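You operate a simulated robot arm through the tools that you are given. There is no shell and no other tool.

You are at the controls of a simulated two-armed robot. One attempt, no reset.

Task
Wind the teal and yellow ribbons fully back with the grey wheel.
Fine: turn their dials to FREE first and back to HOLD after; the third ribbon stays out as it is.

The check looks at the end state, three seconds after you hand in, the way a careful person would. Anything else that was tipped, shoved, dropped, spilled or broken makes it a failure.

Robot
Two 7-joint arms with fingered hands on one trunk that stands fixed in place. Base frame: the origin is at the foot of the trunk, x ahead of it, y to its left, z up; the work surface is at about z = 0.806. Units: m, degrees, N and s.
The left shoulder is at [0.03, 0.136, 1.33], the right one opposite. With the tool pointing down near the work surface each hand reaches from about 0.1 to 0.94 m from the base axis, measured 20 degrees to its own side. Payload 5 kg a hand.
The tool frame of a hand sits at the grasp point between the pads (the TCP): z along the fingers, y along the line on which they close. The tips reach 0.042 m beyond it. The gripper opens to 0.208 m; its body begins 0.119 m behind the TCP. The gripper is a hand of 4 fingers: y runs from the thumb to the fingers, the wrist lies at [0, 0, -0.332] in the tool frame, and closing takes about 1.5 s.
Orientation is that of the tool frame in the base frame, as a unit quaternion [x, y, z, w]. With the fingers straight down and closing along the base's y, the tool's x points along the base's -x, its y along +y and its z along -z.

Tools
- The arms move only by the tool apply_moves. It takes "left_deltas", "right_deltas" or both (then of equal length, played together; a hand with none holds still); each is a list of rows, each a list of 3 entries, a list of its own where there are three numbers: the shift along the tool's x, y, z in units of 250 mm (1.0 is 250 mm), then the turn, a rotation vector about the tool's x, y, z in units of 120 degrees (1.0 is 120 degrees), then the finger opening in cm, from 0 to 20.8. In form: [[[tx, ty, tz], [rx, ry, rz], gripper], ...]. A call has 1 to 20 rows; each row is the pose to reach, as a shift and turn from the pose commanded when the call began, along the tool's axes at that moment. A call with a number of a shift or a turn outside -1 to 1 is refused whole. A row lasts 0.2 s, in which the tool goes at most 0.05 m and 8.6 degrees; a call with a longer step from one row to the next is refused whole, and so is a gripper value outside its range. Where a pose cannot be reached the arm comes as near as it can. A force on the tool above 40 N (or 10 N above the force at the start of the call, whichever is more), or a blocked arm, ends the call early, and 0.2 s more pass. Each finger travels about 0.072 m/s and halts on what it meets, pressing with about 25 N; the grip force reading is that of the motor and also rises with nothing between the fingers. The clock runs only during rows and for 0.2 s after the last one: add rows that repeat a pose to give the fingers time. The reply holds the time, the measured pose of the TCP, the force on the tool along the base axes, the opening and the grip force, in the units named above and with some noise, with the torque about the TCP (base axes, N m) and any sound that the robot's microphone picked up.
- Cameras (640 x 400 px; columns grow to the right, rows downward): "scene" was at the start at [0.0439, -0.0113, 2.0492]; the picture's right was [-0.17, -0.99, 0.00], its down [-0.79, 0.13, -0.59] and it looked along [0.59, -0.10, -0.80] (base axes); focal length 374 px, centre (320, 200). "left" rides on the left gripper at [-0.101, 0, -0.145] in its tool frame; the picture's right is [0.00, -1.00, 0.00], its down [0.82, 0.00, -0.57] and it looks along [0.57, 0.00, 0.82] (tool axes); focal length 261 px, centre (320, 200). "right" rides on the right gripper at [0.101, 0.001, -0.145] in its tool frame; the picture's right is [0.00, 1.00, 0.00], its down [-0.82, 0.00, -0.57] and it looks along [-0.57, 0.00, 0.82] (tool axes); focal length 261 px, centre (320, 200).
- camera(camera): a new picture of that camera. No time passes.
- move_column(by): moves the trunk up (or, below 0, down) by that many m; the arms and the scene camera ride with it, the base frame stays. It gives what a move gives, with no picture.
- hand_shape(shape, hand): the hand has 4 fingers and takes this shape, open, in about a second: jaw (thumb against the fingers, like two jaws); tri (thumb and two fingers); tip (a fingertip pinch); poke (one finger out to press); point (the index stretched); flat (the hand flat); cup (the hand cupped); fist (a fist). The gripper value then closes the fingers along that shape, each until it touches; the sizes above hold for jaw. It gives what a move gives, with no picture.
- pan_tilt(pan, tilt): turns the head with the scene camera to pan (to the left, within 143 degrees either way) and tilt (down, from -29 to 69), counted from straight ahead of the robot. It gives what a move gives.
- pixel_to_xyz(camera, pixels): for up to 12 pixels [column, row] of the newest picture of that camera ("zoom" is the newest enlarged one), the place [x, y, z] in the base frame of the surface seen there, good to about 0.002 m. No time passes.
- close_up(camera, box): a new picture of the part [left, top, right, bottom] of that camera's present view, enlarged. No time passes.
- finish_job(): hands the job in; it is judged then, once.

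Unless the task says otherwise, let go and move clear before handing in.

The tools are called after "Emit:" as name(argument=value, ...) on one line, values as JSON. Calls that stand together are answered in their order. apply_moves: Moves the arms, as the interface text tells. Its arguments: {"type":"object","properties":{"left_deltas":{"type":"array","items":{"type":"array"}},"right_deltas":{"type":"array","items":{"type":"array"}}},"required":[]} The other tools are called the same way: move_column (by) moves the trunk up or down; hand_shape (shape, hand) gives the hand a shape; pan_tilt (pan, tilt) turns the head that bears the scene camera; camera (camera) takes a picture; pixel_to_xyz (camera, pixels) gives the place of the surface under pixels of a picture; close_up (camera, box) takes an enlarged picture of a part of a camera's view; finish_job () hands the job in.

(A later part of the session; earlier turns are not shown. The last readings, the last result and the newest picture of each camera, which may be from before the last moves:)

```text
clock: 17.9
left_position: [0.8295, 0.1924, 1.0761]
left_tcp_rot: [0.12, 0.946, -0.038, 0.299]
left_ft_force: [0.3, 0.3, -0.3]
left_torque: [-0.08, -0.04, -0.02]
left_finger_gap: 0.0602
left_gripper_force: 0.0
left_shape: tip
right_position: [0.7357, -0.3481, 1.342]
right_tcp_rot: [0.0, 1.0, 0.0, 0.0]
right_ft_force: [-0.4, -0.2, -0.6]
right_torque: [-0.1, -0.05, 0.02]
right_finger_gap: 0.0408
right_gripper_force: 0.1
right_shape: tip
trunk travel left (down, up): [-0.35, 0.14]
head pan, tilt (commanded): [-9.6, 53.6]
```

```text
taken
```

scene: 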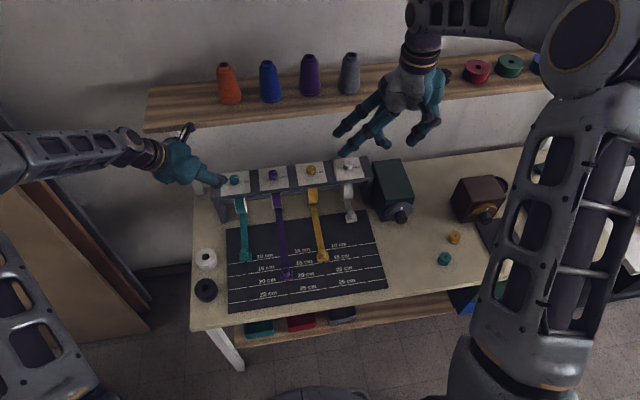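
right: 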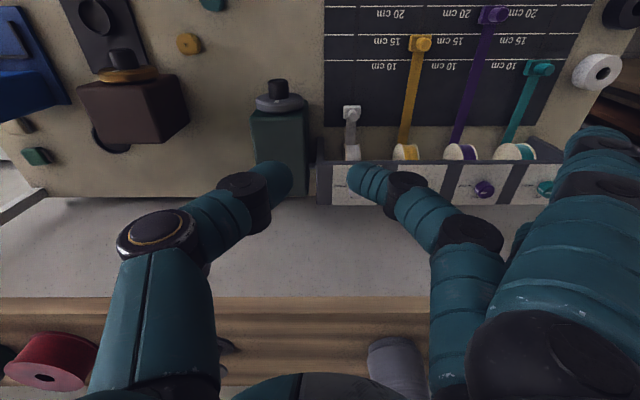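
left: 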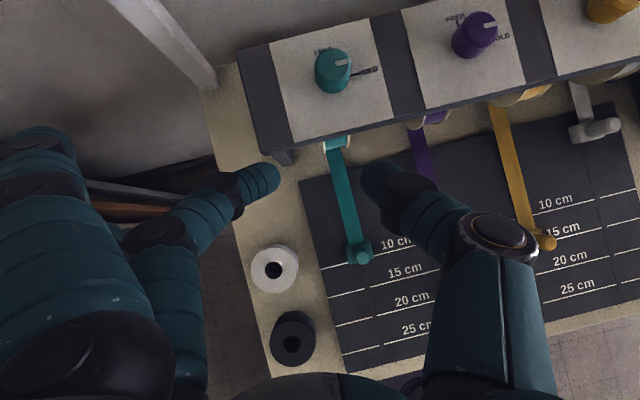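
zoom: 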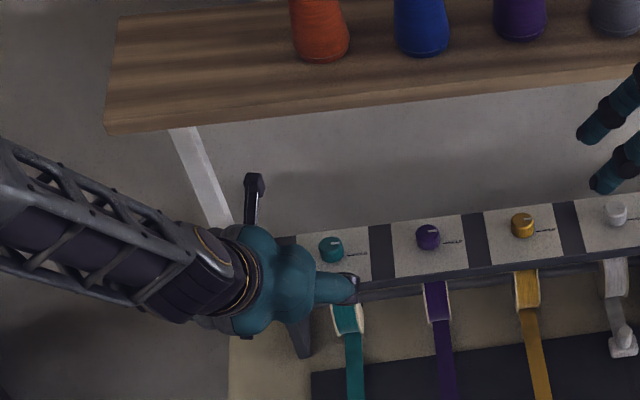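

The left hand's camera sees the teal dial at (333,70) with FREE on the far side. I'll move forward under the shelf to about 4 cm short of the grip along the tool axis and look.

Emit:
apply_moves(left_deltas=[[[-0.058, -0.01, 0.06], [0, 0, 0], 6], [[-0.1155, -0.02, 0.12], [0, 0, 0], 6], [[-0.173, -0.03, 0.18], [0, 0, 0], 6], [[-0.231, -0.04, 0.24], [0, 0, 0], 6], [[-0.231, -0.04, 0.24], [0, 0, 0], 6]])

Emit:
close_up(camera="scene", box=[170, 110, 310, 220])

Emit:
camera(camera="left")

```text
clock: 19.1
left_position: [0.9052, 0.1596, 1.0603]
left_tcp_rot: [0.122, 0.946, -0.038, 0.298]
left_ft_force: [0.2, 0.3, -0.2]
left_torque: [-0.04, 0.02, -0.01]
left_finger_gap: 0.0602
left_gripper_force: 0.1
left_shape: tip
right_position: [0.7339, -0.3495, 1.3416]
right_tcp_rot: [-0.001, 1.0, 0.0, 0.0]
right_ft_force: [-0.3, -0.3, 0.4]
right_torque: [-0.01, -0.08, 0.01]
right_finger_gap: 0.0406
right_gripper_force: 0.0
right_shape: tip
trunk travel left (down, up): [-0.35, 0.14]
head pan, tilt (commanded): [-9.6, 53.6]
```

```text
3.64 times, centred on (240, 165) of scene
```

zoom: 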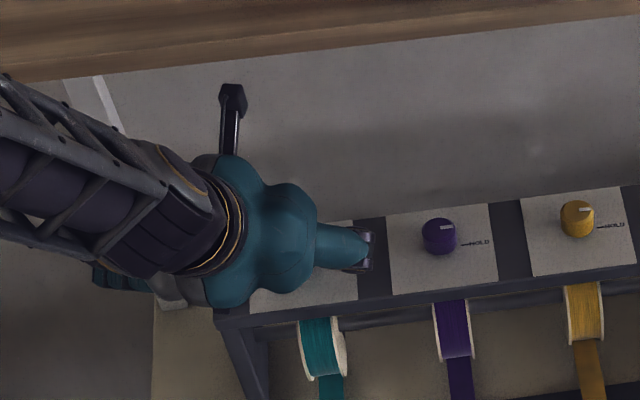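

```text
taken
```

left: 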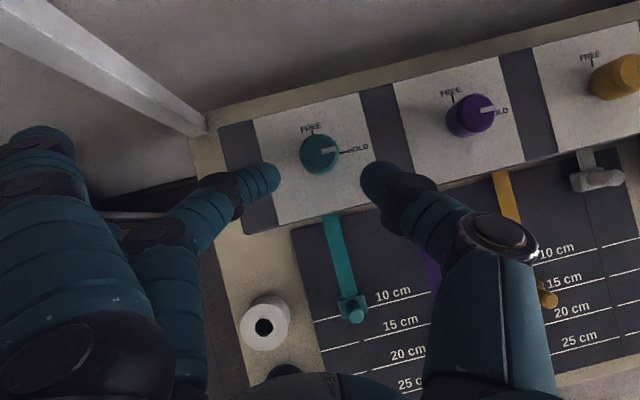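

The dial at (320,153) is centred between the thumb (370) and middle finger (275) as predicted. I'll go in the last 4 cm along the tool axis.

Emit:
apply_moves(left_deltas=[[[0, 0, 0.04], [0, 0, 0], 6], [[0, 0, 0.08], [0, 0, 0], 6], [[0, 0, 0.12], [0, 0, 0], 6], [[0, 0, 0.16], [0, 0, 0], 6]])

Emit:
camera(camera="left")

Emit:
close_up(camera="left", box=[220, 110, 420, 240])

Emit:
close_up(camera="scene", box=[190, 130, 290, 210])

```text
clock: 20.1
left_position: [0.9282, 0.1535, 1.0265]
left_tcp_rot: [0.122, 0.945, -0.039, 0.299]
left_ft_force: [1.1, 0.1, -0.3]
left_torque: [-0.01, 0.03, -0.02]
left_finger_gap: 0.0601
left_gripper_force: 0.1
left_shape: tip
right_position: [0.7354, -0.3491, 1.3414]
right_tcp_rot: [0.0, 1.0, 0.0, 0.0]
right_ft_force: [0.2, -0.1, 0.3]
right_torque: [-0.01, 0.07, 0.01]
right_finger_gap: 0.0405
right_gripper_force: 0.1
right_shape: tip
trunk travel left (down, up): [-0.35, 0.14]
head pan, tilt (commanded): [-9.6, 53.6]
```

```text
taken
```

left: 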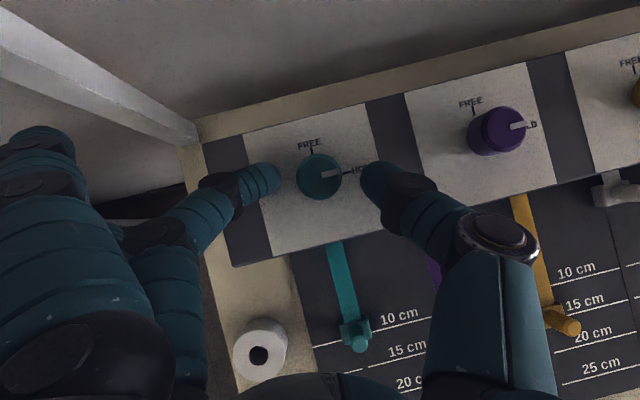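

```text
3.08 times, centred on (320, 175) of left
```

zoom: 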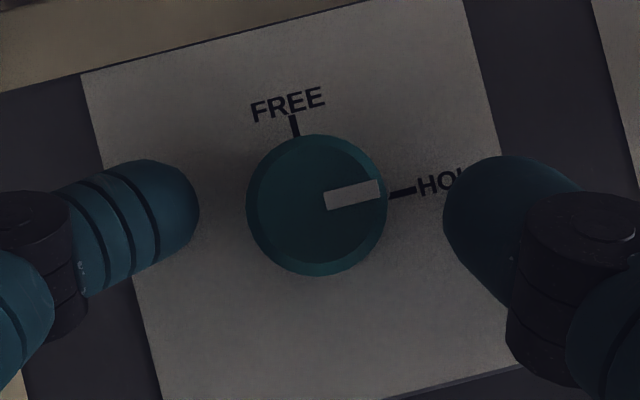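

```text
5.00 times, centred on (240, 170) of scene
```

zoom: 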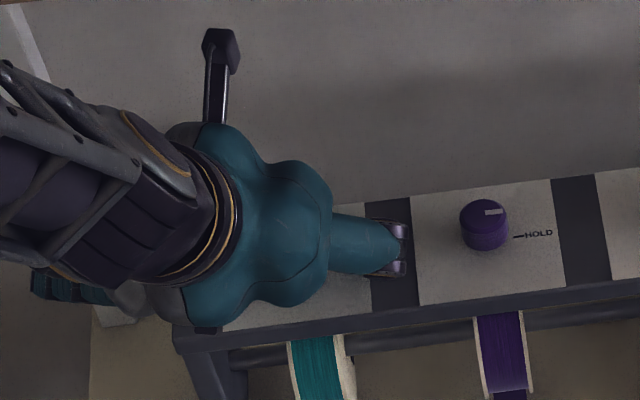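

The pinch straddles the teal dial symmetrically with FREE up and HOLD right in the view. I'll close on it now.

Emit:
apply_moves(left_deltas=[[[0, 0, 0], [0, 0, 0], 2], [[0, 0, 0], [0, 0, 0], 2], [[0, 0, 0], [0, 0, 0], 2], [[0, 0, 0], [0, 0, 0], 2], [[0, 0, 0], [0, 0, 0], 2]])

Emit:
close_up(camera="left", box=[220, 110, 420, 240])

```text
clock: 21.2
left_position: [0.9288, 0.1537, 1.0277]
left_tcp_rot: [0.122, 0.946, -0.038, 0.299]
left_ft_force: [0.2, 1.3, -1.1]
left_torque: [0.05, -0.02, -0.01]
left_finger_gap: 0.0273
left_gripper_force: 24.9
left_shape: tip
right_position: [0.7351, -0.3498, 1.3413]
right_tcp_rot: [-0.001, 1.0, 0.0, 0.0]
right_ft_force: [0.2, 0.6, 0.4]
right_torque: [-0.01, 0.01, -0.01]
right_finger_gap: 0.0406
right_gripper_force: 0.1
right_shape: tip
trunk travel left (down, up): [-0.35, 0.14]
head pan, tilt (commanded): [-9.6, 53.6]
```

```text
3.08 times, centred on (320, 175) of left
```

zoom: 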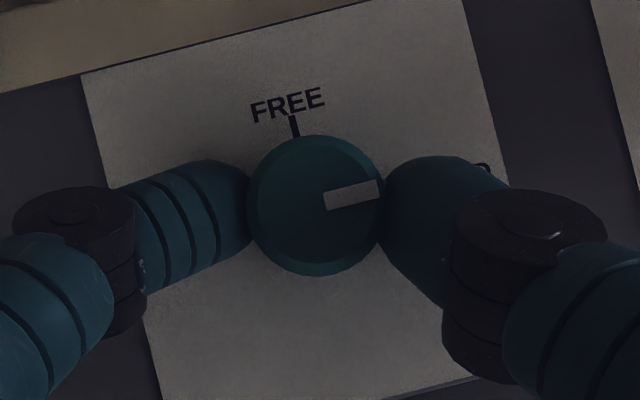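

Good grip at 24.9 N, gap 27 mm. Now I rotate +45° about the dial's vertical axis.

Emit:
apply_moves(left_deltas=[[[-0.0005, -0.009, 0.0003], [-0.036, 0, -0.0511], 2], [[-0.0019, -0.0179, 0.0014], [-0.072, 0, -0.1022], 2], [[-0.0043, -0.0264, 0.003], [-0.1079, 0, -0.1533], 2], [[-0.0076, -0.0346, 0.0053], [-0.1439, 0, -0.2044], 2], [[-0.0117, -0.0421, 0.0082], [-0.1799, 0, -0.2555], 2], [[-0.0165, -0.0489, 0.0117], [-0.2159, 0, -0.3066], 2], [[-0.0165, -0.0489, 0.0117], [-0.2159, 0, -0.3066], 2]])

Emit:
close_up(camera="left", box=[220, 110, 420, 240])

Emit:
close_up(camera="scene", box=[170, 110, 310, 220])

```text
clock: 22.9
left_position: [0.9304, 0.1404, 1.0287]
left_tcp_rot: [-0.249, 0.92, 0.079, 0.292]
left_ft_force: [6.0, 4.3, 3.6]
left_torque: [0.14, -0.17, 0.02]
left_finger_gap: 0.0272
left_gripper_force: 24.7
left_shape: tip
right_position: [0.7342, -0.3497, 1.3407]
right_tcp_rot: [0.0, 1.0, 0.0, 0.0]
right_ft_force: [-1.1, 0.0, -0.9]
right_torque: [0.0, -0.04, 0.01]
right_finger_gap: 0.0404
right_gripper_force: 0.2
right_shape: tip
trunk travel left (down, up): [-0.35, 0.14]
head pan, tilt (commanded): [-9.6, 53.6]
```

```text
3.08 times, centred on (320, 175) of left
```

zoom: 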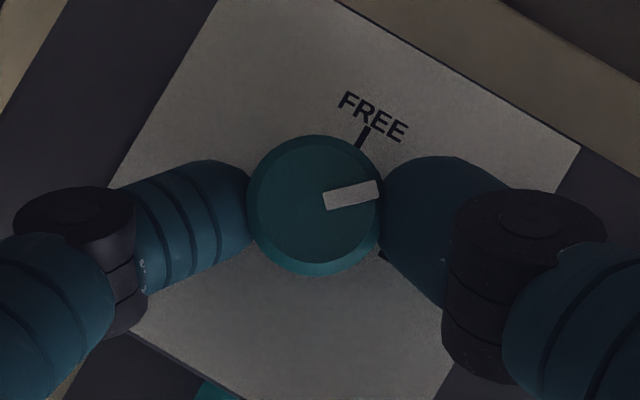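

```text
3.64 times, centred on (240, 165) of scene
```

zoom: 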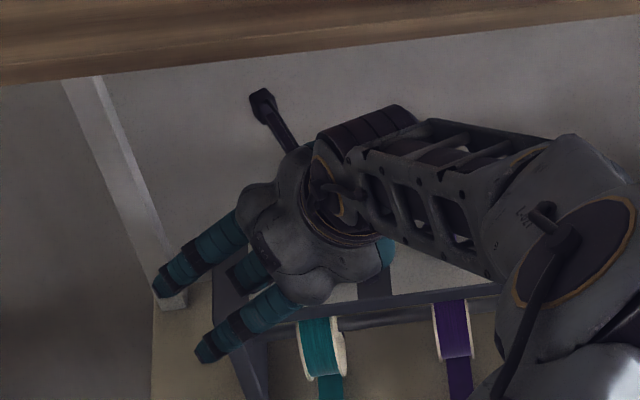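

The dial turned with the hand by 45° with no slip. I'll open, swing back 45° about the dial axis and check.

Emit:
apply_moves(left_deltas=[[[0, 0, 0], [0, 0, 0], 6], [[0, 0, 0], [0, 0, 0], 6], [[0, 0, 0], [0, 0, 0], 6], [[-0.0005, 0.009, 0.0003], [0.036, 0, 0.0511], 6], [[-0.0019, 0.0179, 0.0014], [0.072, 0, 0.1022], 6], [[-0.0043, 0.0264, 0.003], [0.1079, 0, 0.1533], 6], [[-0.0076, 0.0346, 0.0053], [0.1439, 0, 0.2044], 6], [[-0.0117, 0.0421, 0.0082], [0.1799, 0, 0.2555], 6], [[-0.0165, 0.0489, 0.0117], [0.2159, 0, 0.3066], 6], [[-0.0165, 0.0489, 0.0117], [0.2159, 0, 0.3066], 6]])

Emit:
close_up(camera="left", box=[220, 110, 420, 240])

```text
clock: 25.1
left_position: [0.9277, 0.1535, 1.0275]
left_tcp_rot: [0.122, 0.946, -0.038, 0.298]
left_ft_force: [-0.5, 0.1, 0.2]
left_torque: [0.08, 0.0, 0.03]
left_finger_gap: 0.0594
left_gripper_force: 0.1
left_shape: tip
right_position: [0.7353, -0.3511, 1.3417]
right_tcp_rot: [0.0, 1.0, 0.0, -0.001]
right_ft_force: [0.6, -1.0, -0.1]
right_torque: [0.09, 0.02, -0.01]
right_finger_gap: 0.0401
right_gripper_force: 0.1
right_shape: tip
trunk travel left (down, up): [-0.35, 0.14]
head pan, tilt (commanded): [-9.6, 53.6]
```

```text
3.08 times, centred on (320, 175) of left
```

zoom: 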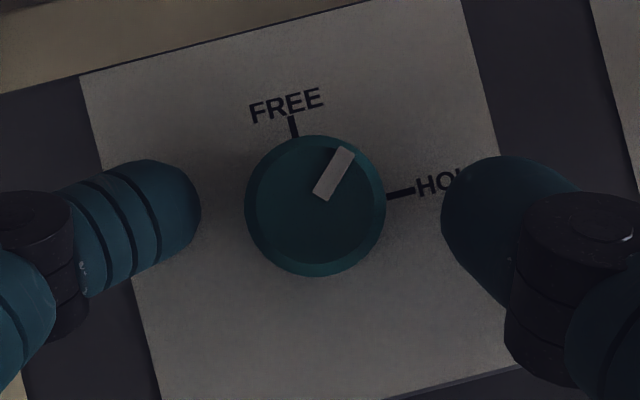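

The pointer is halfway (about 60° in view, FREE at about 105°). I'll grip again and turn the other 45°.

Emit:
apply_moves(left_deltas=[[[0, 0, 0], [0, 0, 0], 2], [[0, 0, 0], [0, 0, 0], 2], [[0, 0, 0], [0, 0, 0], 2], [[0, 0, 0], [0, 0, 0], 2], [[-0.0005, -0.009, 0.0003], [-0.036, 0, -0.0511], 2], [[-0.0019, -0.0179, 0.0014], [-0.072, 0, -0.1022], 2], [[-0.0043, -0.0264, 0.003], [-0.1079, 0, -0.1533], 2], [[-0.0076, -0.0346, 0.0053], [-0.1439, 0, -0.2044], 2], [[-0.0117, -0.0421, 0.0082], [-0.1799, 0, -0.2555], 2], [[-0.0165, -0.0489, 0.0117], [-0.2159, 0, -0.3066], 2], [[-0.0165, -0.0489, 0.0117], [-0.2159, 0, -0.3066], 2]])

Emit:
close_up(camera="left", box=[220, 110, 420, 240])

```text
clock: 27.4
left_position: [0.931, 0.1394, 1.0267]
left_tcp_rot: [-0.249, 0.92, 0.079, 0.292]
left_ft_force: [0.7, 5.1, -1.9]
left_torque: [0.25, 0.09, 0.02]
left_finger_gap: 0.0275
left_gripper_force: 25.1
left_shape: tip
right_position: [0.733, -0.3496, 1.3435]
right_tcp_rot: [-0.001, 1.0, 0.0, 0.0]
right_ft_force: [-0.1, 1.0, 0.5]
right_torque: [0.02, -0.12, -0.03]
right_finger_gap: 0.0402
right_gripper_force: 0.2
right_shape: tip
trunk travel left (down, up): [-0.35, 0.14]
head pan, tilt (commanded): [-9.6, 53.6]
```

```text
3.08 times, centred on (320, 175) of left
```

zoom: 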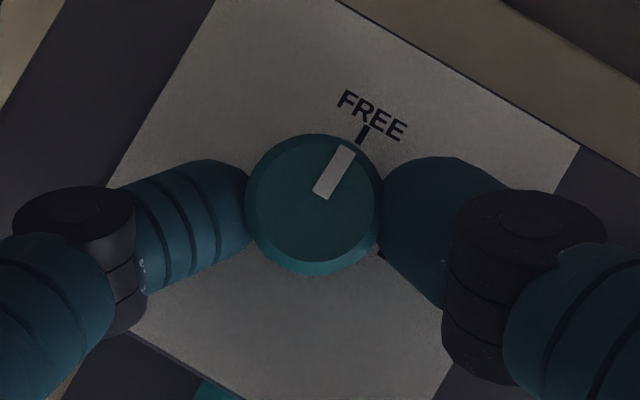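

The pointer now lines up with FREE. I'll open, retract 4 cm along the tool axis and verify.

Emit:
apply_moves(left_deltas=[[[0, 0, 0], [0, 0, 0], 6], [[0, 0, 0], [0, 0, 0], 6], [[0, 0, 0], [0, 0, 0], 6], [[0, 0, -0.04], [0, 0, 0], 6], [[0, 0, -0.08], [0, 0, 0], 6], [[0, 0, -0.12], [0, 0, 0], 6], [[0, 0, -0.16], [0, 0, 0], 6]])

Emit:
camera(camera="left")

Emit:
close_up(camera="left", box=[220, 90, 420, 220])

```text
clock: 29.1
left_position: [0.9099, 0.1287, 1.0604]
left_tcp_rot: [-0.249, 0.92, 0.078, 0.292]
left_ft_force: [0.7, -0.3, 0.0]
left_torque: [0.01, -0.01, -0.01]
left_finger_gap: 0.0594
left_gripper_force: 0.0
left_shape: tip
right_position: [0.7332, -0.3487, 1.3413]
right_tcp_rot: [0.0, 1.0, 0.0, 0.0]
right_ft_force: [-1.8, 0.5, -0.1]
right_torque: [0.04, 0.0, -0.01]
right_finger_gap: 0.0404
right_gripper_force: 0.1
right_shape: tip
trunk travel left (down, up): [-0.35, 0.14]
head pan, tilt (commanded): [-9.6, 53.6]
```

```text
taken
```

left: 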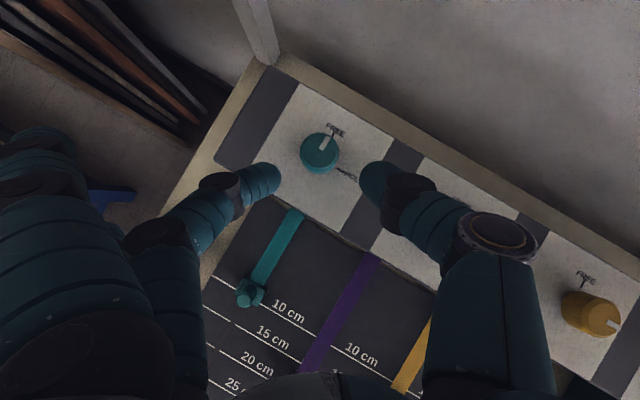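

```text
3.08 times, centred on (320, 155) of left
```

zoom: 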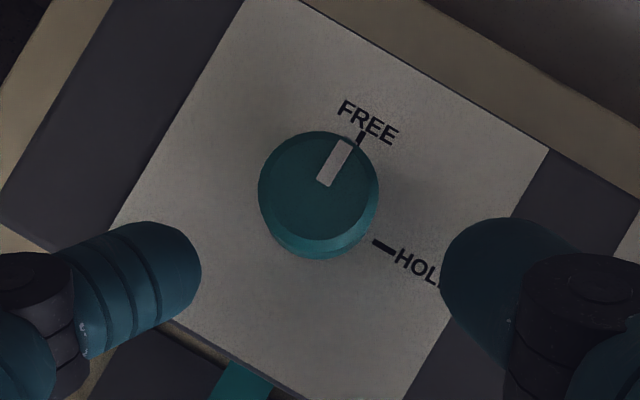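

Teal is at FREE. I'll now back the left hand out from under the shelf to a parking spot at about (0.80, 0.24, 1.10).

Emit:
apply_moves(left_deltas=[[[0.0063, 0.1007, -0.037], [0.036, 0, 0.0511], 6], [[0.0127, 0.2013, -0.074], [0.072, 0, 0.1022], 6], [[0.019, 0.302, -0.111], [0.1079, 0, 0.1533], 6], [[0.0253, 0.4027, -0.148], [0.1439, 0, 0.2044], 6], [[0.0317, 0.5033, -0.185], [0.1799, 0, 0.2555], 6], [[0.038, 0.604, -0.222], [0.2159, 0, 0.3066], 6]])

Emit:
apply_moves(right_deltas=[[[-0.034, 0.0884, 0.0968], [0, -0.0293, 0], 6], [[-0.068, 0.1768, 0.1936], [0, -0.0586, 0], 6], [[-0.102, 0.2652, 0.2904], [0, -0.0879, 0], 6], [[-0.136, 0.3536, 0.3872], [0, -0.1172, 0], 6], [[-0.17, 0.442, 0.484], [0, -0.1464, 0], 6], [[-0.204, 0.5304, 0.5808], [0, -0.1757, 0], 6], [[-0.238, 0.6188, 0.6776], [0, -0.205, 0], 6], [[-0.272, 0.7072, 0.7744], [0, -0.2343, 0], 6], [[-0.306, 0.7956, 0.8712], [0, -0.2636, 0], 6], [[-0.34, 0.884, 0.968], [0, -0.2929, 0], 6], [[-0.34, 0.884, 0.968], [0, -0.2929, 0], 6]])

Emit:
camera(camera="scene")

Emit:
camera(camera="right")

```text
clock: 30.4
left_position: [0.799, 0.2409, 1.1029]
left_tcp_rot: [0.123, 0.945, -0.04, 0.301]
left_ft_force: [-1.2, -1.5, 0.4]
left_torque: [0.13, 0.0, 0.03]
left_finger_gap: 0.0604
left_gripper_force: 0.1
left_shape: tip
right_position: [0.7333, -0.348, 1.344]
right_tcp_rot: [0.0, 1.0, -0.001, 0.001]
right_ft_force: [-0.7, 2.7, 2.2]
right_torque: [-0.35, -0.13, 0.01]
right_finger_gap: 0.0405
right_gripper_force: 0.1
right_shape: tip
trunk travel left (down, up): [-0.35, 0.14]
head pan, tilt (commanded): [-9.6, 53.6]
```

```text
clock: 32.9
left_position: [0.8007, 0.2386, 1.1015]
left_tcp_rot: [0.122, 0.945, -0.039, 0.299]
left_ft_force: [0.2, -0.2, 0.4]
left_torque: [0.08, -0.02, 0.07]
left_finger_gap: 0.0602
left_gripper_force: 0.0
left_shape: tip
right_position: [0.8212, -0.1312, 1.1011]
right_tcp_rot: [0.001, 0.953, 0.001, 0.302]
right_ft_force: [-0.3, -0.6, -0.5]
right_torque: [0.08, -0.05, 0.05]
right_finger_gap: 0.0593
right_gripper_force: 0.1
right_shape: tip
trunk travel left (down, up): [-0.35, 0.14]
head pan, tilt (commanded): [-9.6, 53.6]
```

```text
taken
```

scene: 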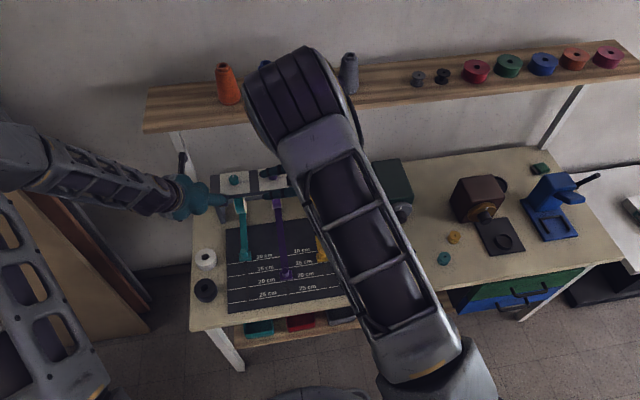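

```text
taken
```

right: 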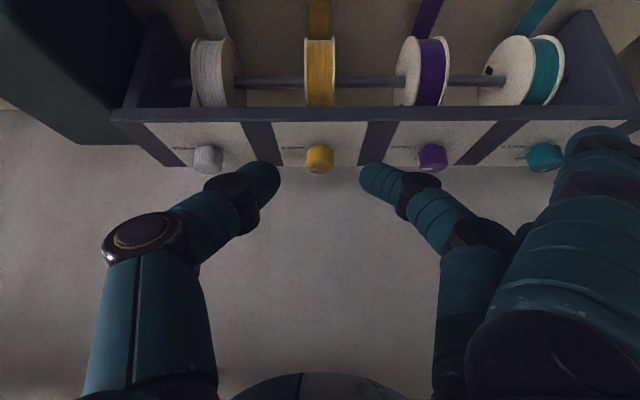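

The right hand's camera shows the yellow dial at (320,158) centred between the fingers (275 and 370). I'll move in to about 4 cm short of the grip.

Emit:
apply_moves(right_deltas=[[[-0.047, 0, 0.0795], [0, 0, 0], 6], [[-0.094, 0, 0.159], [0, 0, 0], 6], [[-0.141, 0, 0.2385], [0, 0, 0], 6], [[-0.188, 0, 0.318], [0, 0, 0], 6], [[-0.188, 0, 0.318], [0, 0, 0], 6]])

Emit:
camera(camera="right")

Emit:
camera(camera="left")

```text
clock: 34.0
left_position: [0.7999, 0.2396, 1.1007]
left_tcp_rot: [0.121, 0.945, -0.038, 0.3]
left_ft_force: [-0.6, -0.6, -0.2]
left_torque: [-0.04, -0.01, -0.02]
left_finger_gap: 0.0597
left_gripper_force: 0.1
left_shape: tip
right_position: [0.904, -0.1276, 1.0636]
right_tcp_rot: [0.0, 0.953, 0.0, 0.303]
right_ft_force: [-0.3, 0.2, -0.4]
right_torque: [-0.03, 0.0, -0.04]
right_finger_gap: 0.0591
right_gripper_force: 0.0
right_shape: tip
trunk travel left (down, up): [-0.35, 0.14]
head pan, tilt (commanded): [-9.6, 53.6]
```

```text
taken
```

right: 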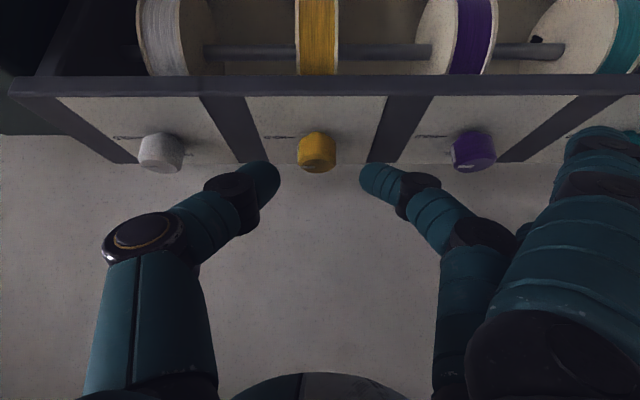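

```text
taken
```

left: 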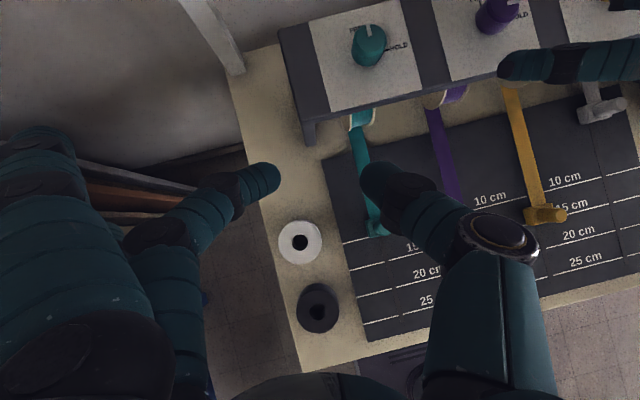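

The yellow dial is ~2 mm to the -y side of centre (column 316.5), so I'll shift slightly while inserting the last 4 cm, then check from both cameras.

Emit:
apply_moves(right_deltas=[[[0, -0.008, 0.04], [0, 0, 0], 6], [[0, -0.008, 0.08], [0, 0, 0], 6], [[0, -0.008, 0.12], [0, 0, 0], 6], [[0, -0.008, 0.16], [0, 0, 0], 6]])

Emit:
close_up(camera="right", box=[200, 80, 480, 260])

Emit:
close_up(camera="left", box=[400, 0, 640, 150])

```text
clock: 35.0
left_position: [0.8005, 0.2407, 1.1]
left_tcp_rot: [0.121, 0.946, -0.038, 0.299]
left_ft_force: [0.9, -0.2, 0.2]
left_torque: [-0.02, 0.01, -0.03]
left_finger_gap: 0.06
left_gripper_force: 0.1
left_shape: tip
right_position: [0.9288, -0.1297, 1.0261]
right_tcp_rot: [0.0, 0.953, 0.0, 0.302]
right_ft_force: [-0.1, -0.1, 0.1]
right_torque: [-0.02, 0.03, 0.01]
right_finger_gap: 0.0594
right_gripper_force: 0.0
right_shape: tip
trunk travel left (down, up): [-0.35, 0.14]
head pan, tilt (commanded): [-9.6, 53.6]
```

```text
2.22 times, centred on (340, 170) of right
```

zoom: 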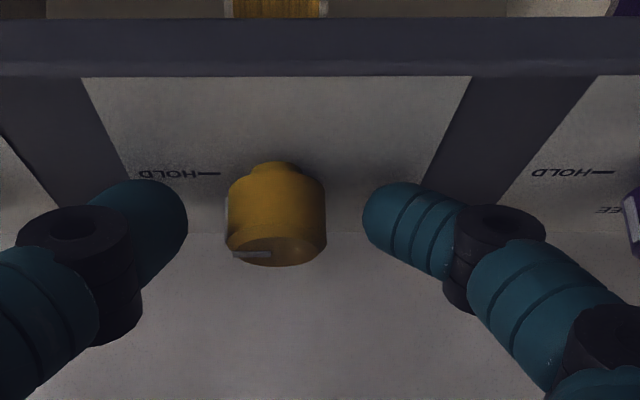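

```text
2.67 times, centred on (520, 75) of left
```

zoom: 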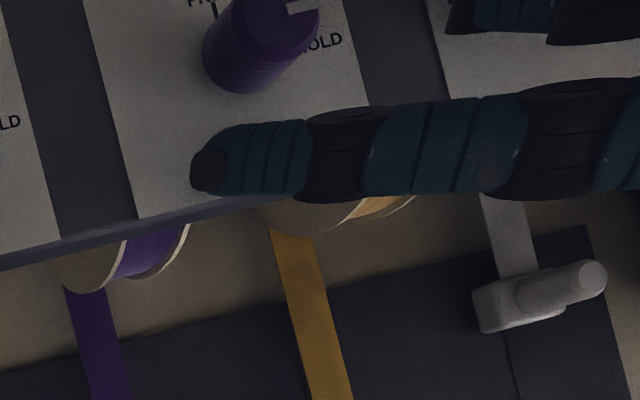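

The dial is centred between thumb (187) and finger (363) in the zoom and the spare finger sits clear in front of the purple dial. I'll close and turn +45°.

Emit:
apply_moves(right_deltas=[[[0, 0, 0], [0, 0, 0], 2], [[0, 0, 0], [0, 0, 0], 2], [[0, 0, 0], [0, 0, 0], 2], [[0, 0, 0], [0, 0, 0], 2], [[0, 0, 0], [0, 0, 0], 2]])

Emit:
close_up(camera="right", box=[200, 80, 480, 260])

```text
clock: 36.2
left_position: [0.8003, 0.2396, 1.1004]
left_tcp_rot: [0.123, 0.946, -0.038, 0.299]
left_ft_force: [0.1, 0.1, 0.3]
left_torque: [0.01, -0.01, 0.01]
left_finger_gap: 0.0602
left_gripper_force: 0.1
left_shape: tip
right_position: [0.9285, -0.1312, 1.0262]
right_tcp_rot: [-0.001, 0.953, 0.001, 0.302]
right_ft_force: [1.6, 1.1, -1.8]
right_torque: [0.18, 0.05, 0.03]
right_finger_gap: 0.0286
right_gripper_force: 24.8
right_shape: tip
trunk travel left (down, up): [-0.35, 0.14]
head pan, tilt (commanded): [-9.6, 53.6]
```

```text
2.22 times, centred on (340, 170) of right
```

zoom: 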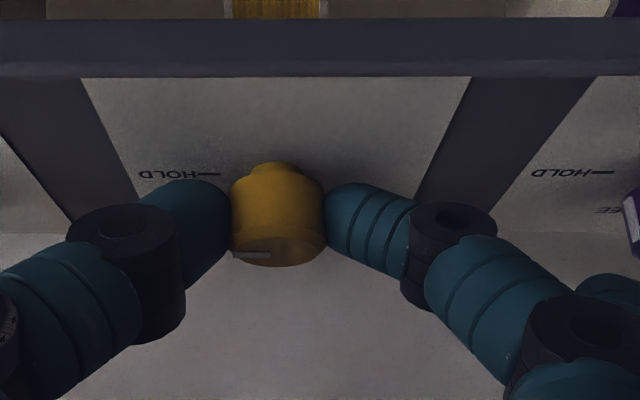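

Good grip (24.8 N). Rotating +45° about the yellow dial's axis.

Emit:
apply_moves(right_deltas=[[[-0.0005, -0.009, 0.0003], [-0.036, 0, -0.0511], 2], [[-0.0019, -0.0179, 0.0014], [-0.072, 0, -0.1022], 2], [[-0.0043, -0.0264, 0.003], [-0.1079, 0, -0.1533], 2], [[-0.0076, -0.0346, 0.0053], [-0.1439, 0, -0.2044], 2], [[-0.0117, -0.0421, 0.0082], [-0.1799, 0, -0.2555], 2], [[-0.0165, -0.0489, 0.0117], [-0.2159, 0, -0.3066], 2], [[-0.0165, -0.0489, 0.0117], [-0.2159, 0, -0.3066], 2]])

Emit:
close_up(camera="right", box=[200, 80, 480, 260])

Emit:
camera(camera="scene")

Emit:
camera(camera="left")

```text
clock: 37.3
left_position: [0.7998, 0.2385, 1.1014]
left_tcp_rot: [0.121, 0.945, -0.038, 0.301]
left_ft_force: [0.4, 1.6, -1.0]
left_torque: [-0.15, 0.05, -0.09]
left_finger_gap: 0.06
left_gripper_force: 0.0
left_shape: tip
right_position: [0.9294, -0.13, 1.0272]
right_tcp_rot: [-0.275, 0.918, 0.038, 0.281]
right_ft_force: [-8.5, -25.3, 17.9]
right_torque: [-0.69, -0.17, -0.47]
right_finger_gap: 0.0309
right_gripper_force: 24.9
right_shape: tip
trunk travel left (down, up): [-0.35, 0.14]
head pan, tilt (commanded): [-9.6, 53.6]
stopped in row 5 (right hand): the force on the tool passed its limit at 44 N (the readings are from after the stop); the commanded pose is now the measured one
```

```text
2.22 times, centred on (340, 170) of right
```

zoom: 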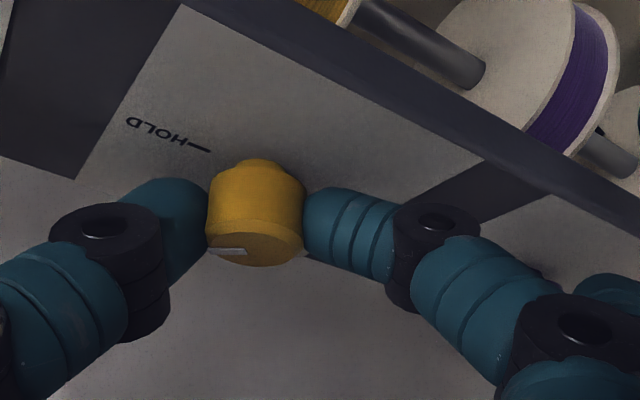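

```text
taken
```

scene: 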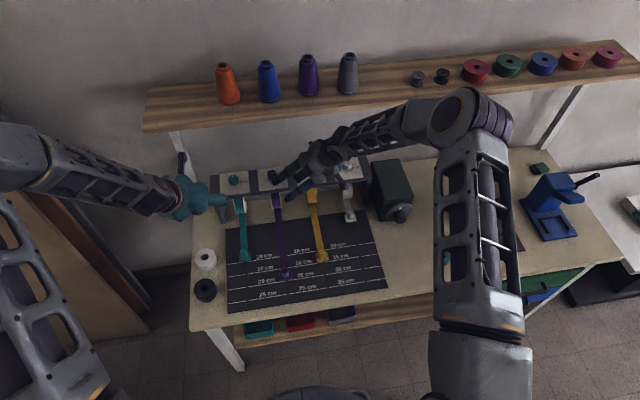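

```text
taken
```

left: 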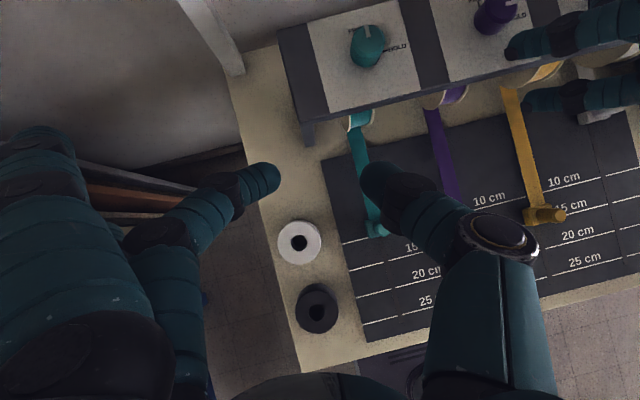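

The move stopped at 44 N after ~33° of turn. The elbow swung out to (475,115), close to the shelf in the picture; I'll measure where the arm is relative to the shelf.

Emit:
pixel_to_xyz(camera="scene", pixels=[[475, 95], [500, 115], [440, 110], [410, 112], [390, 122], [370, 130], [345, 140], [460, 140], [505, 130], [330, 150], [420, 135], [485, 160]])

Emit:
close_up(camera="scene", box=[250, 60, 530, 240])

```text
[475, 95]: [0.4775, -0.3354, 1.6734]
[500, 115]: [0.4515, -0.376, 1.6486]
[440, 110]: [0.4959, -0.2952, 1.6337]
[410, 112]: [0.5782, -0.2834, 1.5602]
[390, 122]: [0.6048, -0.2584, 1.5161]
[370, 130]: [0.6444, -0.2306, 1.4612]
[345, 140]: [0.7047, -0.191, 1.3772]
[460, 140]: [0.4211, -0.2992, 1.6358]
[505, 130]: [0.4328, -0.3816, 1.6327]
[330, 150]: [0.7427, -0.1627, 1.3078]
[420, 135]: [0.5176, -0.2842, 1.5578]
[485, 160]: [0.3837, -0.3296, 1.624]
```

```text
2.22 times, centred on (390, 150) of scene
```

zoom: 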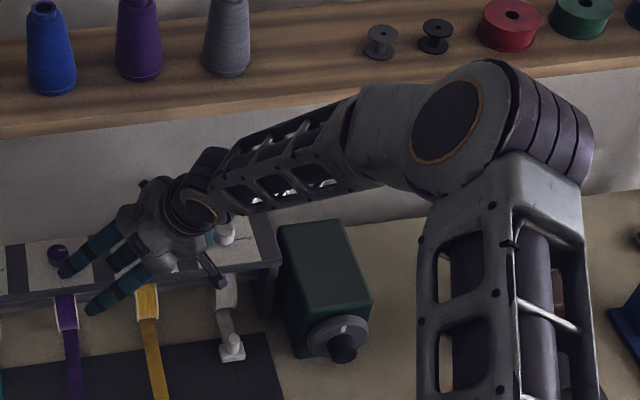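

The arm is clear of the shelf; the elbow simply reconfigured and the hand lagged, straining the grip. I'll open the fingers to release the strain and inspect the dial.

Emit:
apply_moves(right_deltas=[[[0, 0, 0], [0, 0, 0], 6], [[0, 0, 0], [0, 0, 0], 6], [[0, 0, 0], [0, 0, 0], 6], [[0, 0, 0], [0, 0, 0], 6]])

Emit:
camera(camera="right")

Emit:
close_up(camera="scene", box=[200, 130, 380, 240])

```text
clock: 38.3
left_position: [0.7997, 0.2403, 1.1008]
left_tcp_rot: [0.121, 0.945, -0.039, 0.3]
left_ft_force: [-0.3, 0.7, -1.0]
left_torque: [-0.04, -0.01, -0.01]
left_finger_gap: 0.0601
left_gripper_force: 0.0
left_shape: tip
right_position: [0.9295, -0.1184, 1.0267]
right_tcp_rot: [-0.277, 0.917, 0.043, 0.282]
right_ft_force: [4.1, 1.1, 11.7]
right_torque: [0.57, -0.08, -0.04]
right_finger_gap: 0.0593
right_gripper_force: 0.0
right_shape: tip
trunk travel left (down, up): [-0.35, 0.14]
head pan, tilt (commanded): [-9.6, 53.6]
```

```text
taken
```

right: 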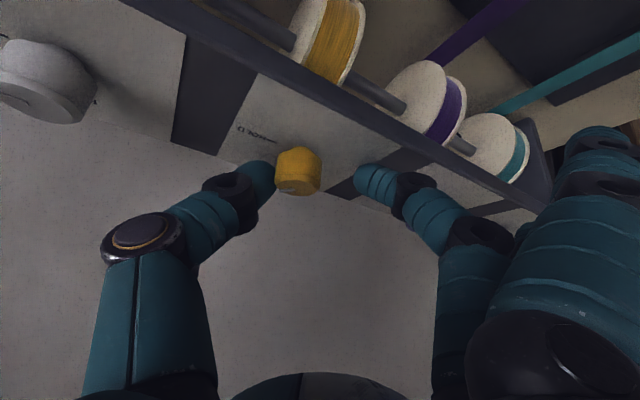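

```text
3.56 times, centred on (290, 185) of scene
```

zoom: 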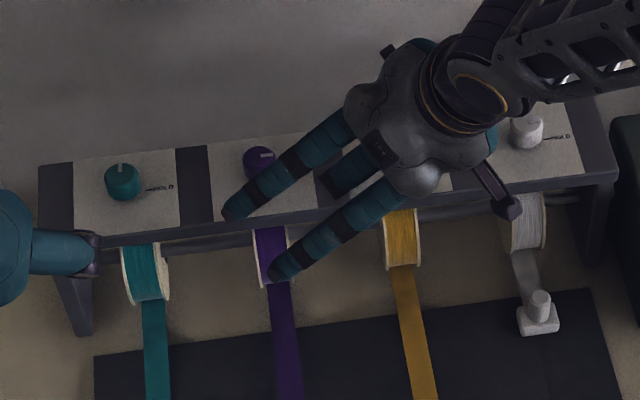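

The hand sits ~2 cm off to +y with the thumb touching the dial and an 11.7 N upward load. I'll shift the hand -19 mm in y to recentre it, then retract along the tool axis.

Emit:
apply_moves(right_deltas=[[[0.012, -0.021, -0.006], [0, 0, 0], 6], [[0.024, -0.043, -0.012], [0, 0, 0], 6], [[0.037, -0.064, -0.018], [0, 0, 0], 6], [[0.037, -0.064, -0.058], [0, 0, 0], 6], [[0.037, -0.064, -0.098], [0, 0, 0], 6], [[0.037, -0.064, -0.138], [0, 0, 0], 6], [[0.037, -0.064, -0.178], [0, 0, 0], 6]])

Emit:
camera(camera="right")

Emit:
close_up(camera="scene", box=[200, 130, 380, 240])

Emit:
close_up(camera="left", box=[400, 0, 640, 150])

```text
clock: 39.9
left_position: [0.8003, 0.24, 1.1016]
left_tcp_rot: [0.122, 0.945, -0.039, 0.3]
left_ft_force: [-0.4, -0.2, 1.1]
left_torque: [0.02, -0.03, -0.01]
left_finger_gap: 0.06
left_gripper_force: 0.0
left_shape: tip
right_position: [0.9069, -0.15, 1.0589]
right_tcp_rot: [-0.276, 0.918, 0.04, 0.28]
right_ft_force: [-0.9, 0.4, 0.1]
right_torque: [0.01, -0.07, -0.02]
right_finger_gap: 0.0602
right_gripper_force: 0.0
right_shape: tip
trunk travel left (down, up): [-0.35, 0.14]
head pan, tilt (commanded): [-9.6, 53.6]
```

```text
taken
```

right: 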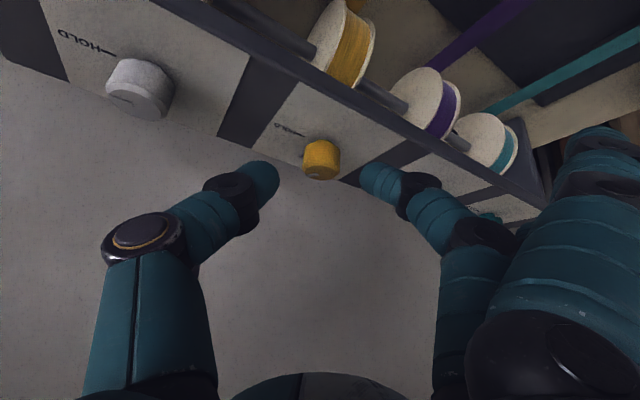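

```text
3.56 times, centred on (290, 185) of scene
```

zoom: 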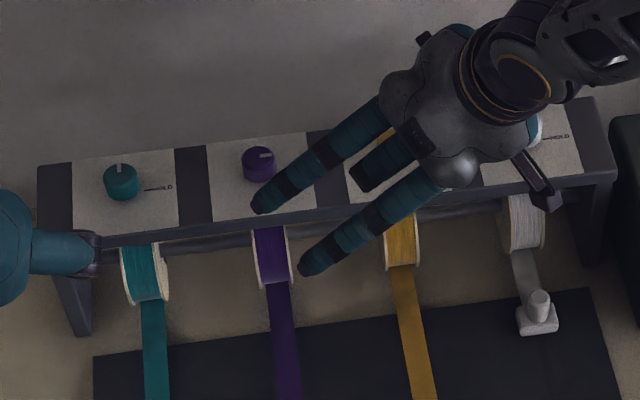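

```text
2.67 times, centred on (520, 75) of left
```

zoom: 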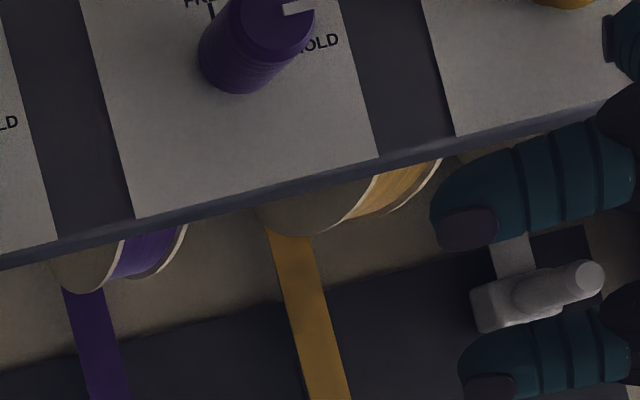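

Forces are back to zero and the rack hasn't shifted. I'll check the yellow dial's angle.

Emit:
close_up(camera="right", box=[260, 110, 380, 200])

Emit:
close_up(camera="left", box=[560, 0, 640, 50])

Emit:
pixel_to_xyz(camera="right", pixels=[[322, 160], [310, 165], [335, 165], [322, 172], [140, 90], [270, 175], [365, 178]])

```text
4.44 times, centred on (320, 155) of right
```

zoom: 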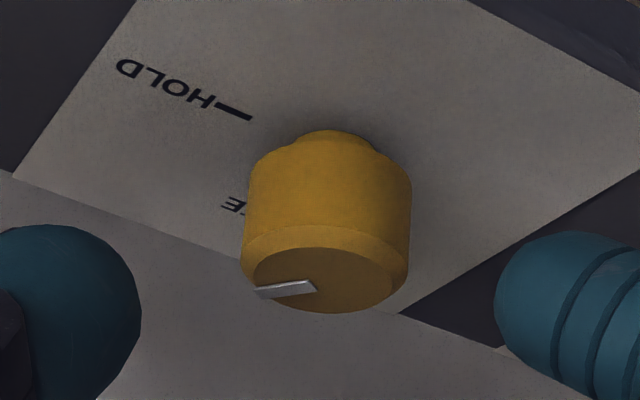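

```text
8.00 times, centred on (600, 25) of left
```

zoom: 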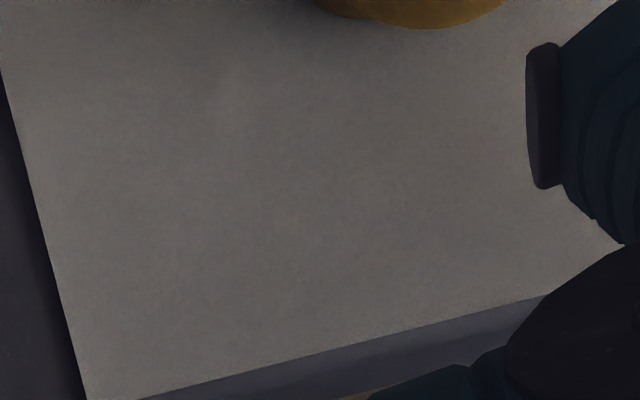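

```text
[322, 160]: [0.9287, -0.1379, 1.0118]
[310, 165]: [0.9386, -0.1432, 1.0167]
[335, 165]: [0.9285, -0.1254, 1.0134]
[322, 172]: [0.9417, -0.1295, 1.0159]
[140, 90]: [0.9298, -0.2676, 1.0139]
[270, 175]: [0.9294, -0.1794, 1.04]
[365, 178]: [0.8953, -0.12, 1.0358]
```

The yellow pointer has moved about 30° from HOLD toward FREE. I'll retract the right hand to free space before re-testing its swing slowly.

Emit:
apply_moves(right_deltas=[[[0.0168, 0.051, -0.0633], [0, 0, 0], 6], [[0.0335, 0.102, -0.1265], [0, 0, 0], 6], [[0.0503, 0.153, -0.19], [0, 0, 0], 6], [[0.067, 0.204, -0.253], [0, 0, 0], 6], [[0.067, 0.204, -0.253], [0, 0, 0], 6]])

Emit:
camera(camera="scene")

```text
clock: 41.1
left_position: [0.8015, 0.2382, 1.1005]
left_tcp_rot: [0.122, 0.946, -0.039, 0.299]
left_ft_force: [0.8, -0.3, 0.2]
left_torque: [0.02, 0.02, 0.02]
left_finger_gap: 0.0601
left_gripper_force: 0.1
left_shape: tip
right_position: [0.8403, -0.1329, 1.0989]
right_tcp_rot: [-0.276, 0.918, 0.041, 0.281]
right_ft_force: [0.2, 0.1, -0.3]
right_torque: [0.07, 0.0, 0.03]
right_finger_gap: 0.0601
right_gripper_force: 0.1
right_shape: tip
trunk travel left (down, up): [-0.35, 0.14]
head pan, tilt (commanded): [-9.6, 53.6]
```

```text
taken
```

scene: 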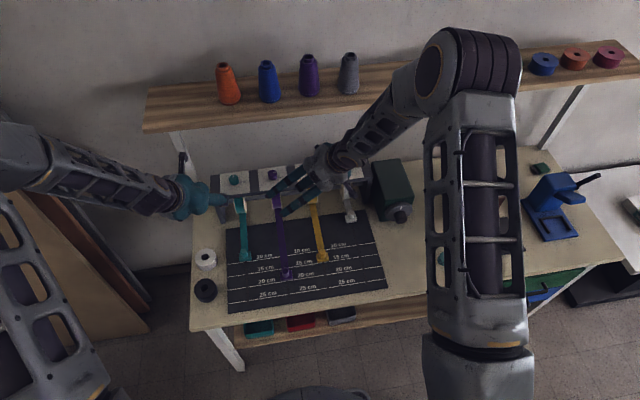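

Elbow is now out to the right. I'll test in free air whether the hand can take the nominal +30° yaw orientation.

Emit:
apply_moves(right_deltas=[[[0, 0, 0], [-0.011, -0.01, 0.018], 6], [[0, 0, 0], [-0.0219, -0.0197, 0.0359], 6], [[0, 0, 0], [-0.0219, -0.0197, 0.0359], 6]])

```text
clock: 41.9
left_position: [0.8007, 0.2402, 1.1004]
left_tcp_rot: [0.122, 0.945, -0.039, 0.3]
left_ft_force: [0.4, 0.3, 0.1]
left_torque: [0.01, 0.01, -0.02]
left_finger_gap: 0.0601
left_gripper_force: 0.1
left_shape: tip
right_position: [0.8373, -0.1297, 1.0992]
right_tcp_rot: [-0.248, 0.92, 0.08, 0.292]
right_ft_force: [-0.3, 0.6, 0.2]
right_torque: [-0.03, -0.01, -0.04]
right_finger_gap: 0.0601
right_gripper_force: 0.0
right_shape: tip
trunk travel left (down, up): [-0.35, 0.14]
head pan, tilt (commanded): [-9.6, 53.6]
```

That orientation is reached exactly. I'll test +15° more (to +45°) in free air.

Emit:
apply_moves(right_deltas=[[[0, 0, 0], [-0.024, 0, -0.0341], 6], [[0, 0, 0], [-0.048, 0, -0.0681], 6], [[0, 0, 0], [-0.072, 0, -0.1022], 6], [[0, 0, 0], [-0.072, 0, -0.1022], 6]])

Emit:
camera(camera="scene")

```text
clock: 42.9
left_position: [0.8015, 0.243, 1.0998]
left_tcp_rot: [0.121, 0.946, -0.039, 0.298]
left_ft_force: [-0.7, 0.4, 0.3]
left_torque: [-0.12, -0.01, -0.09]
left_finger_gap: 0.0599
left_gripper_force: 0.0
left_shape: tip
right_position: [0.8384, -0.1282, 1.0988]
right_tcp_rot: [-0.366, 0.88, 0.116, 0.279]
right_ft_force: [0.1, 0.0, 0.0]
right_torque: [-0.14, 0.02, -0.06]
right_finger_gap: 0.0599
right_gripper_force: 0.2
right_shape: tip
trunk travel left (down, up): [-0.35, 0.14]
head pan, tilt (commanded): [-9.6, 53.6]
```

```text
taken
```

scene: 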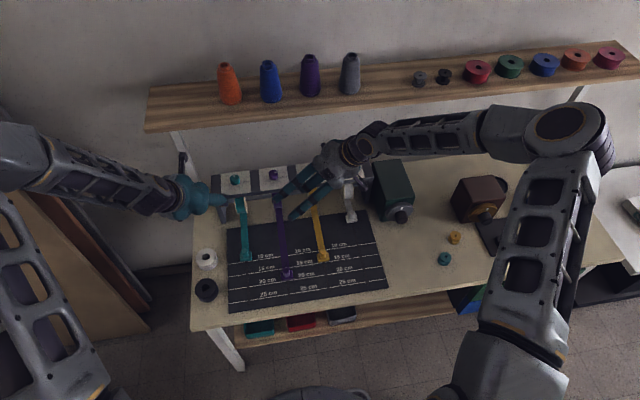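

+45° is reachable, but the elbow swings widely out to (565,125). I'll measure its clearance to the shelf.

Emit:
pixel_to_xyz(camera="scene", pixels=[[560, 105], [600, 130], [520, 110], [480, 115], [440, 122], [400, 128], [375, 130], [360, 150]])

```text
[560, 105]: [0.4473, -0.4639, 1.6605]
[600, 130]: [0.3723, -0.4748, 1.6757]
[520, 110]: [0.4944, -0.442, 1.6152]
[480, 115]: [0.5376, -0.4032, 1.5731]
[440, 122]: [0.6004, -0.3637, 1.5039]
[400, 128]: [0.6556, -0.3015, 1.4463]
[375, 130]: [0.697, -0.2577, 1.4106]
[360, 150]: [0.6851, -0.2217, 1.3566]
```

The elbow is far from the shelf (x≈0.45). The strain came from the fast elbow swing, so I'll work slowly between +15° and +45°; first swing back to +15° in free air.

Emit:
apply_moves(right_deltas=[[[0, 0, 0], [0.0144, 0, 0.0204], 6], [[0, 0, 0], [0.0288, 0, 0.0409], 6], [[0, 0, 0], [0.0432, 0, 0.0613], 6], [[0, 0, 0], [0.0576, 0, 0.0818], 6], [[0, 0, 0], [0.072, 0, 0.1022], 6], [[0, 0, 0], [0.0864, 0, 0.1227], 6], [[0, 0, 0], [0.1007, 0, 0.1431], 6], [[0, 0, 0], [0.1151, 0, 0.1635], 6], [[0, 0, 0], [0.1295, 0, 0.184], 6], [[0, 0, 0], [0.1439, 0, 0.2044], 6], [[0, 0, 0], [0.1439, 0, 0.2044], 6]])

Emit:
camera(camera="right")

```text
clock: 45.3
left_position: [0.801, 0.2385, 1.0997]
left_tcp_rot: [0.123, 0.946, -0.039, 0.298]
left_ft_force: [-0.1, -0.6, -0.1]
left_torque: [0.04, 0.03, 0.02]
left_finger_gap: 0.0601
left_gripper_force: 0.0
left_shape: tip
right_position: [0.8383, -0.1311, 1.098]
right_tcp_rot: [-0.124, 0.945, 0.04, 0.299]
right_ft_force: [0.3, -0.6, 0.9]
right_torque: [0.03, 0.0, 0.02]
right_finger_gap: 0.0601
right_gripper_force: 0.0
right_shape: tip
trunk travel left (down, up): [-0.35, 0.14]
head pan, tilt (commanded): [-9.6, 53.6]
```

```text
taken
```

right: 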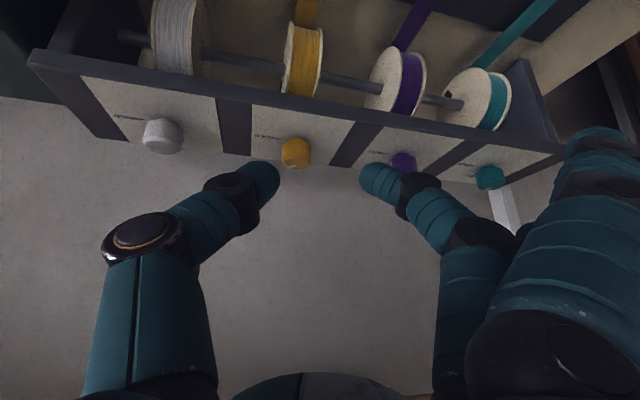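

At +15° now. Moving to about 4 cm short of the yellow dial along the tool axis.

Emit:
apply_moves(right_deltas=[[[-0.031, -0.0275, 0.0655], [0, 0, 0], 6], [[-0.0615, -0.055, 0.131], [0, 0, 0], 6], [[-0.092, -0.0825, 0.1965], [0, 0, 0], 6], [[-0.123, -0.11, 0.262], [0, 0, 0], 6], [[-0.123, -0.11, 0.262], [0, 0, 0], 6]])

Emit:
camera(camera="right")

Emit:
close_up(camera="left", box=[400, 0, 640, 150])

```text
clock: 46.5
left_position: [0.8005, 0.2391, 1.102]
left_tcp_rot: [0.121, 0.945, -0.038, 0.3]
left_ft_force: [-0.3, 0.2, 0.2]
left_torque: [0.0, -0.02, 0.0]
left_finger_gap: 0.0602
left_gripper_force: 0.0
left_shape: tip
right_position: [0.904, -0.14, 1.0624]
right_tcp_rot: [-0.126, 0.945, 0.04, 0.3]
right_ft_force: [-0.1, 0.6, 0.1]
right_torque: [-0.02, 0.0, -0.02]
right_finger_gap: 0.06
right_gripper_force: 0.1
right_shape: tip
trunk travel left (down, up): [-0.35, 0.14]
head pan, tilt (commanded): [-9.6, 53.6]
```

```text
taken
```

right: 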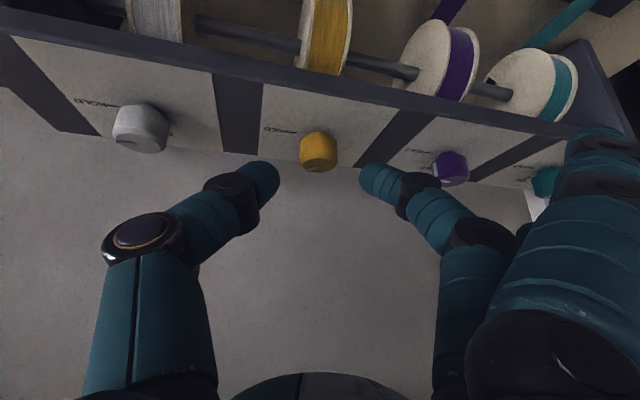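

```text
2.67 times, centred on (520, 75) of left
```

zoom: 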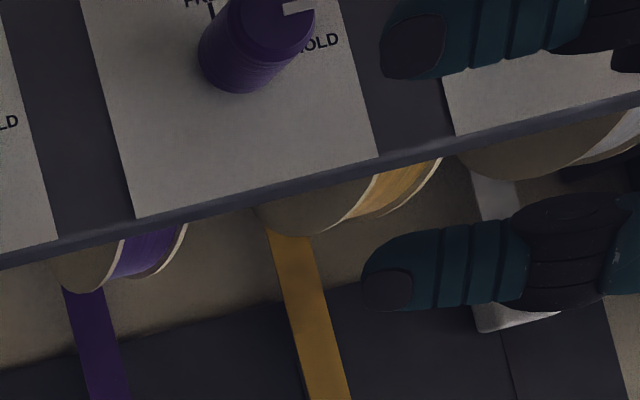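

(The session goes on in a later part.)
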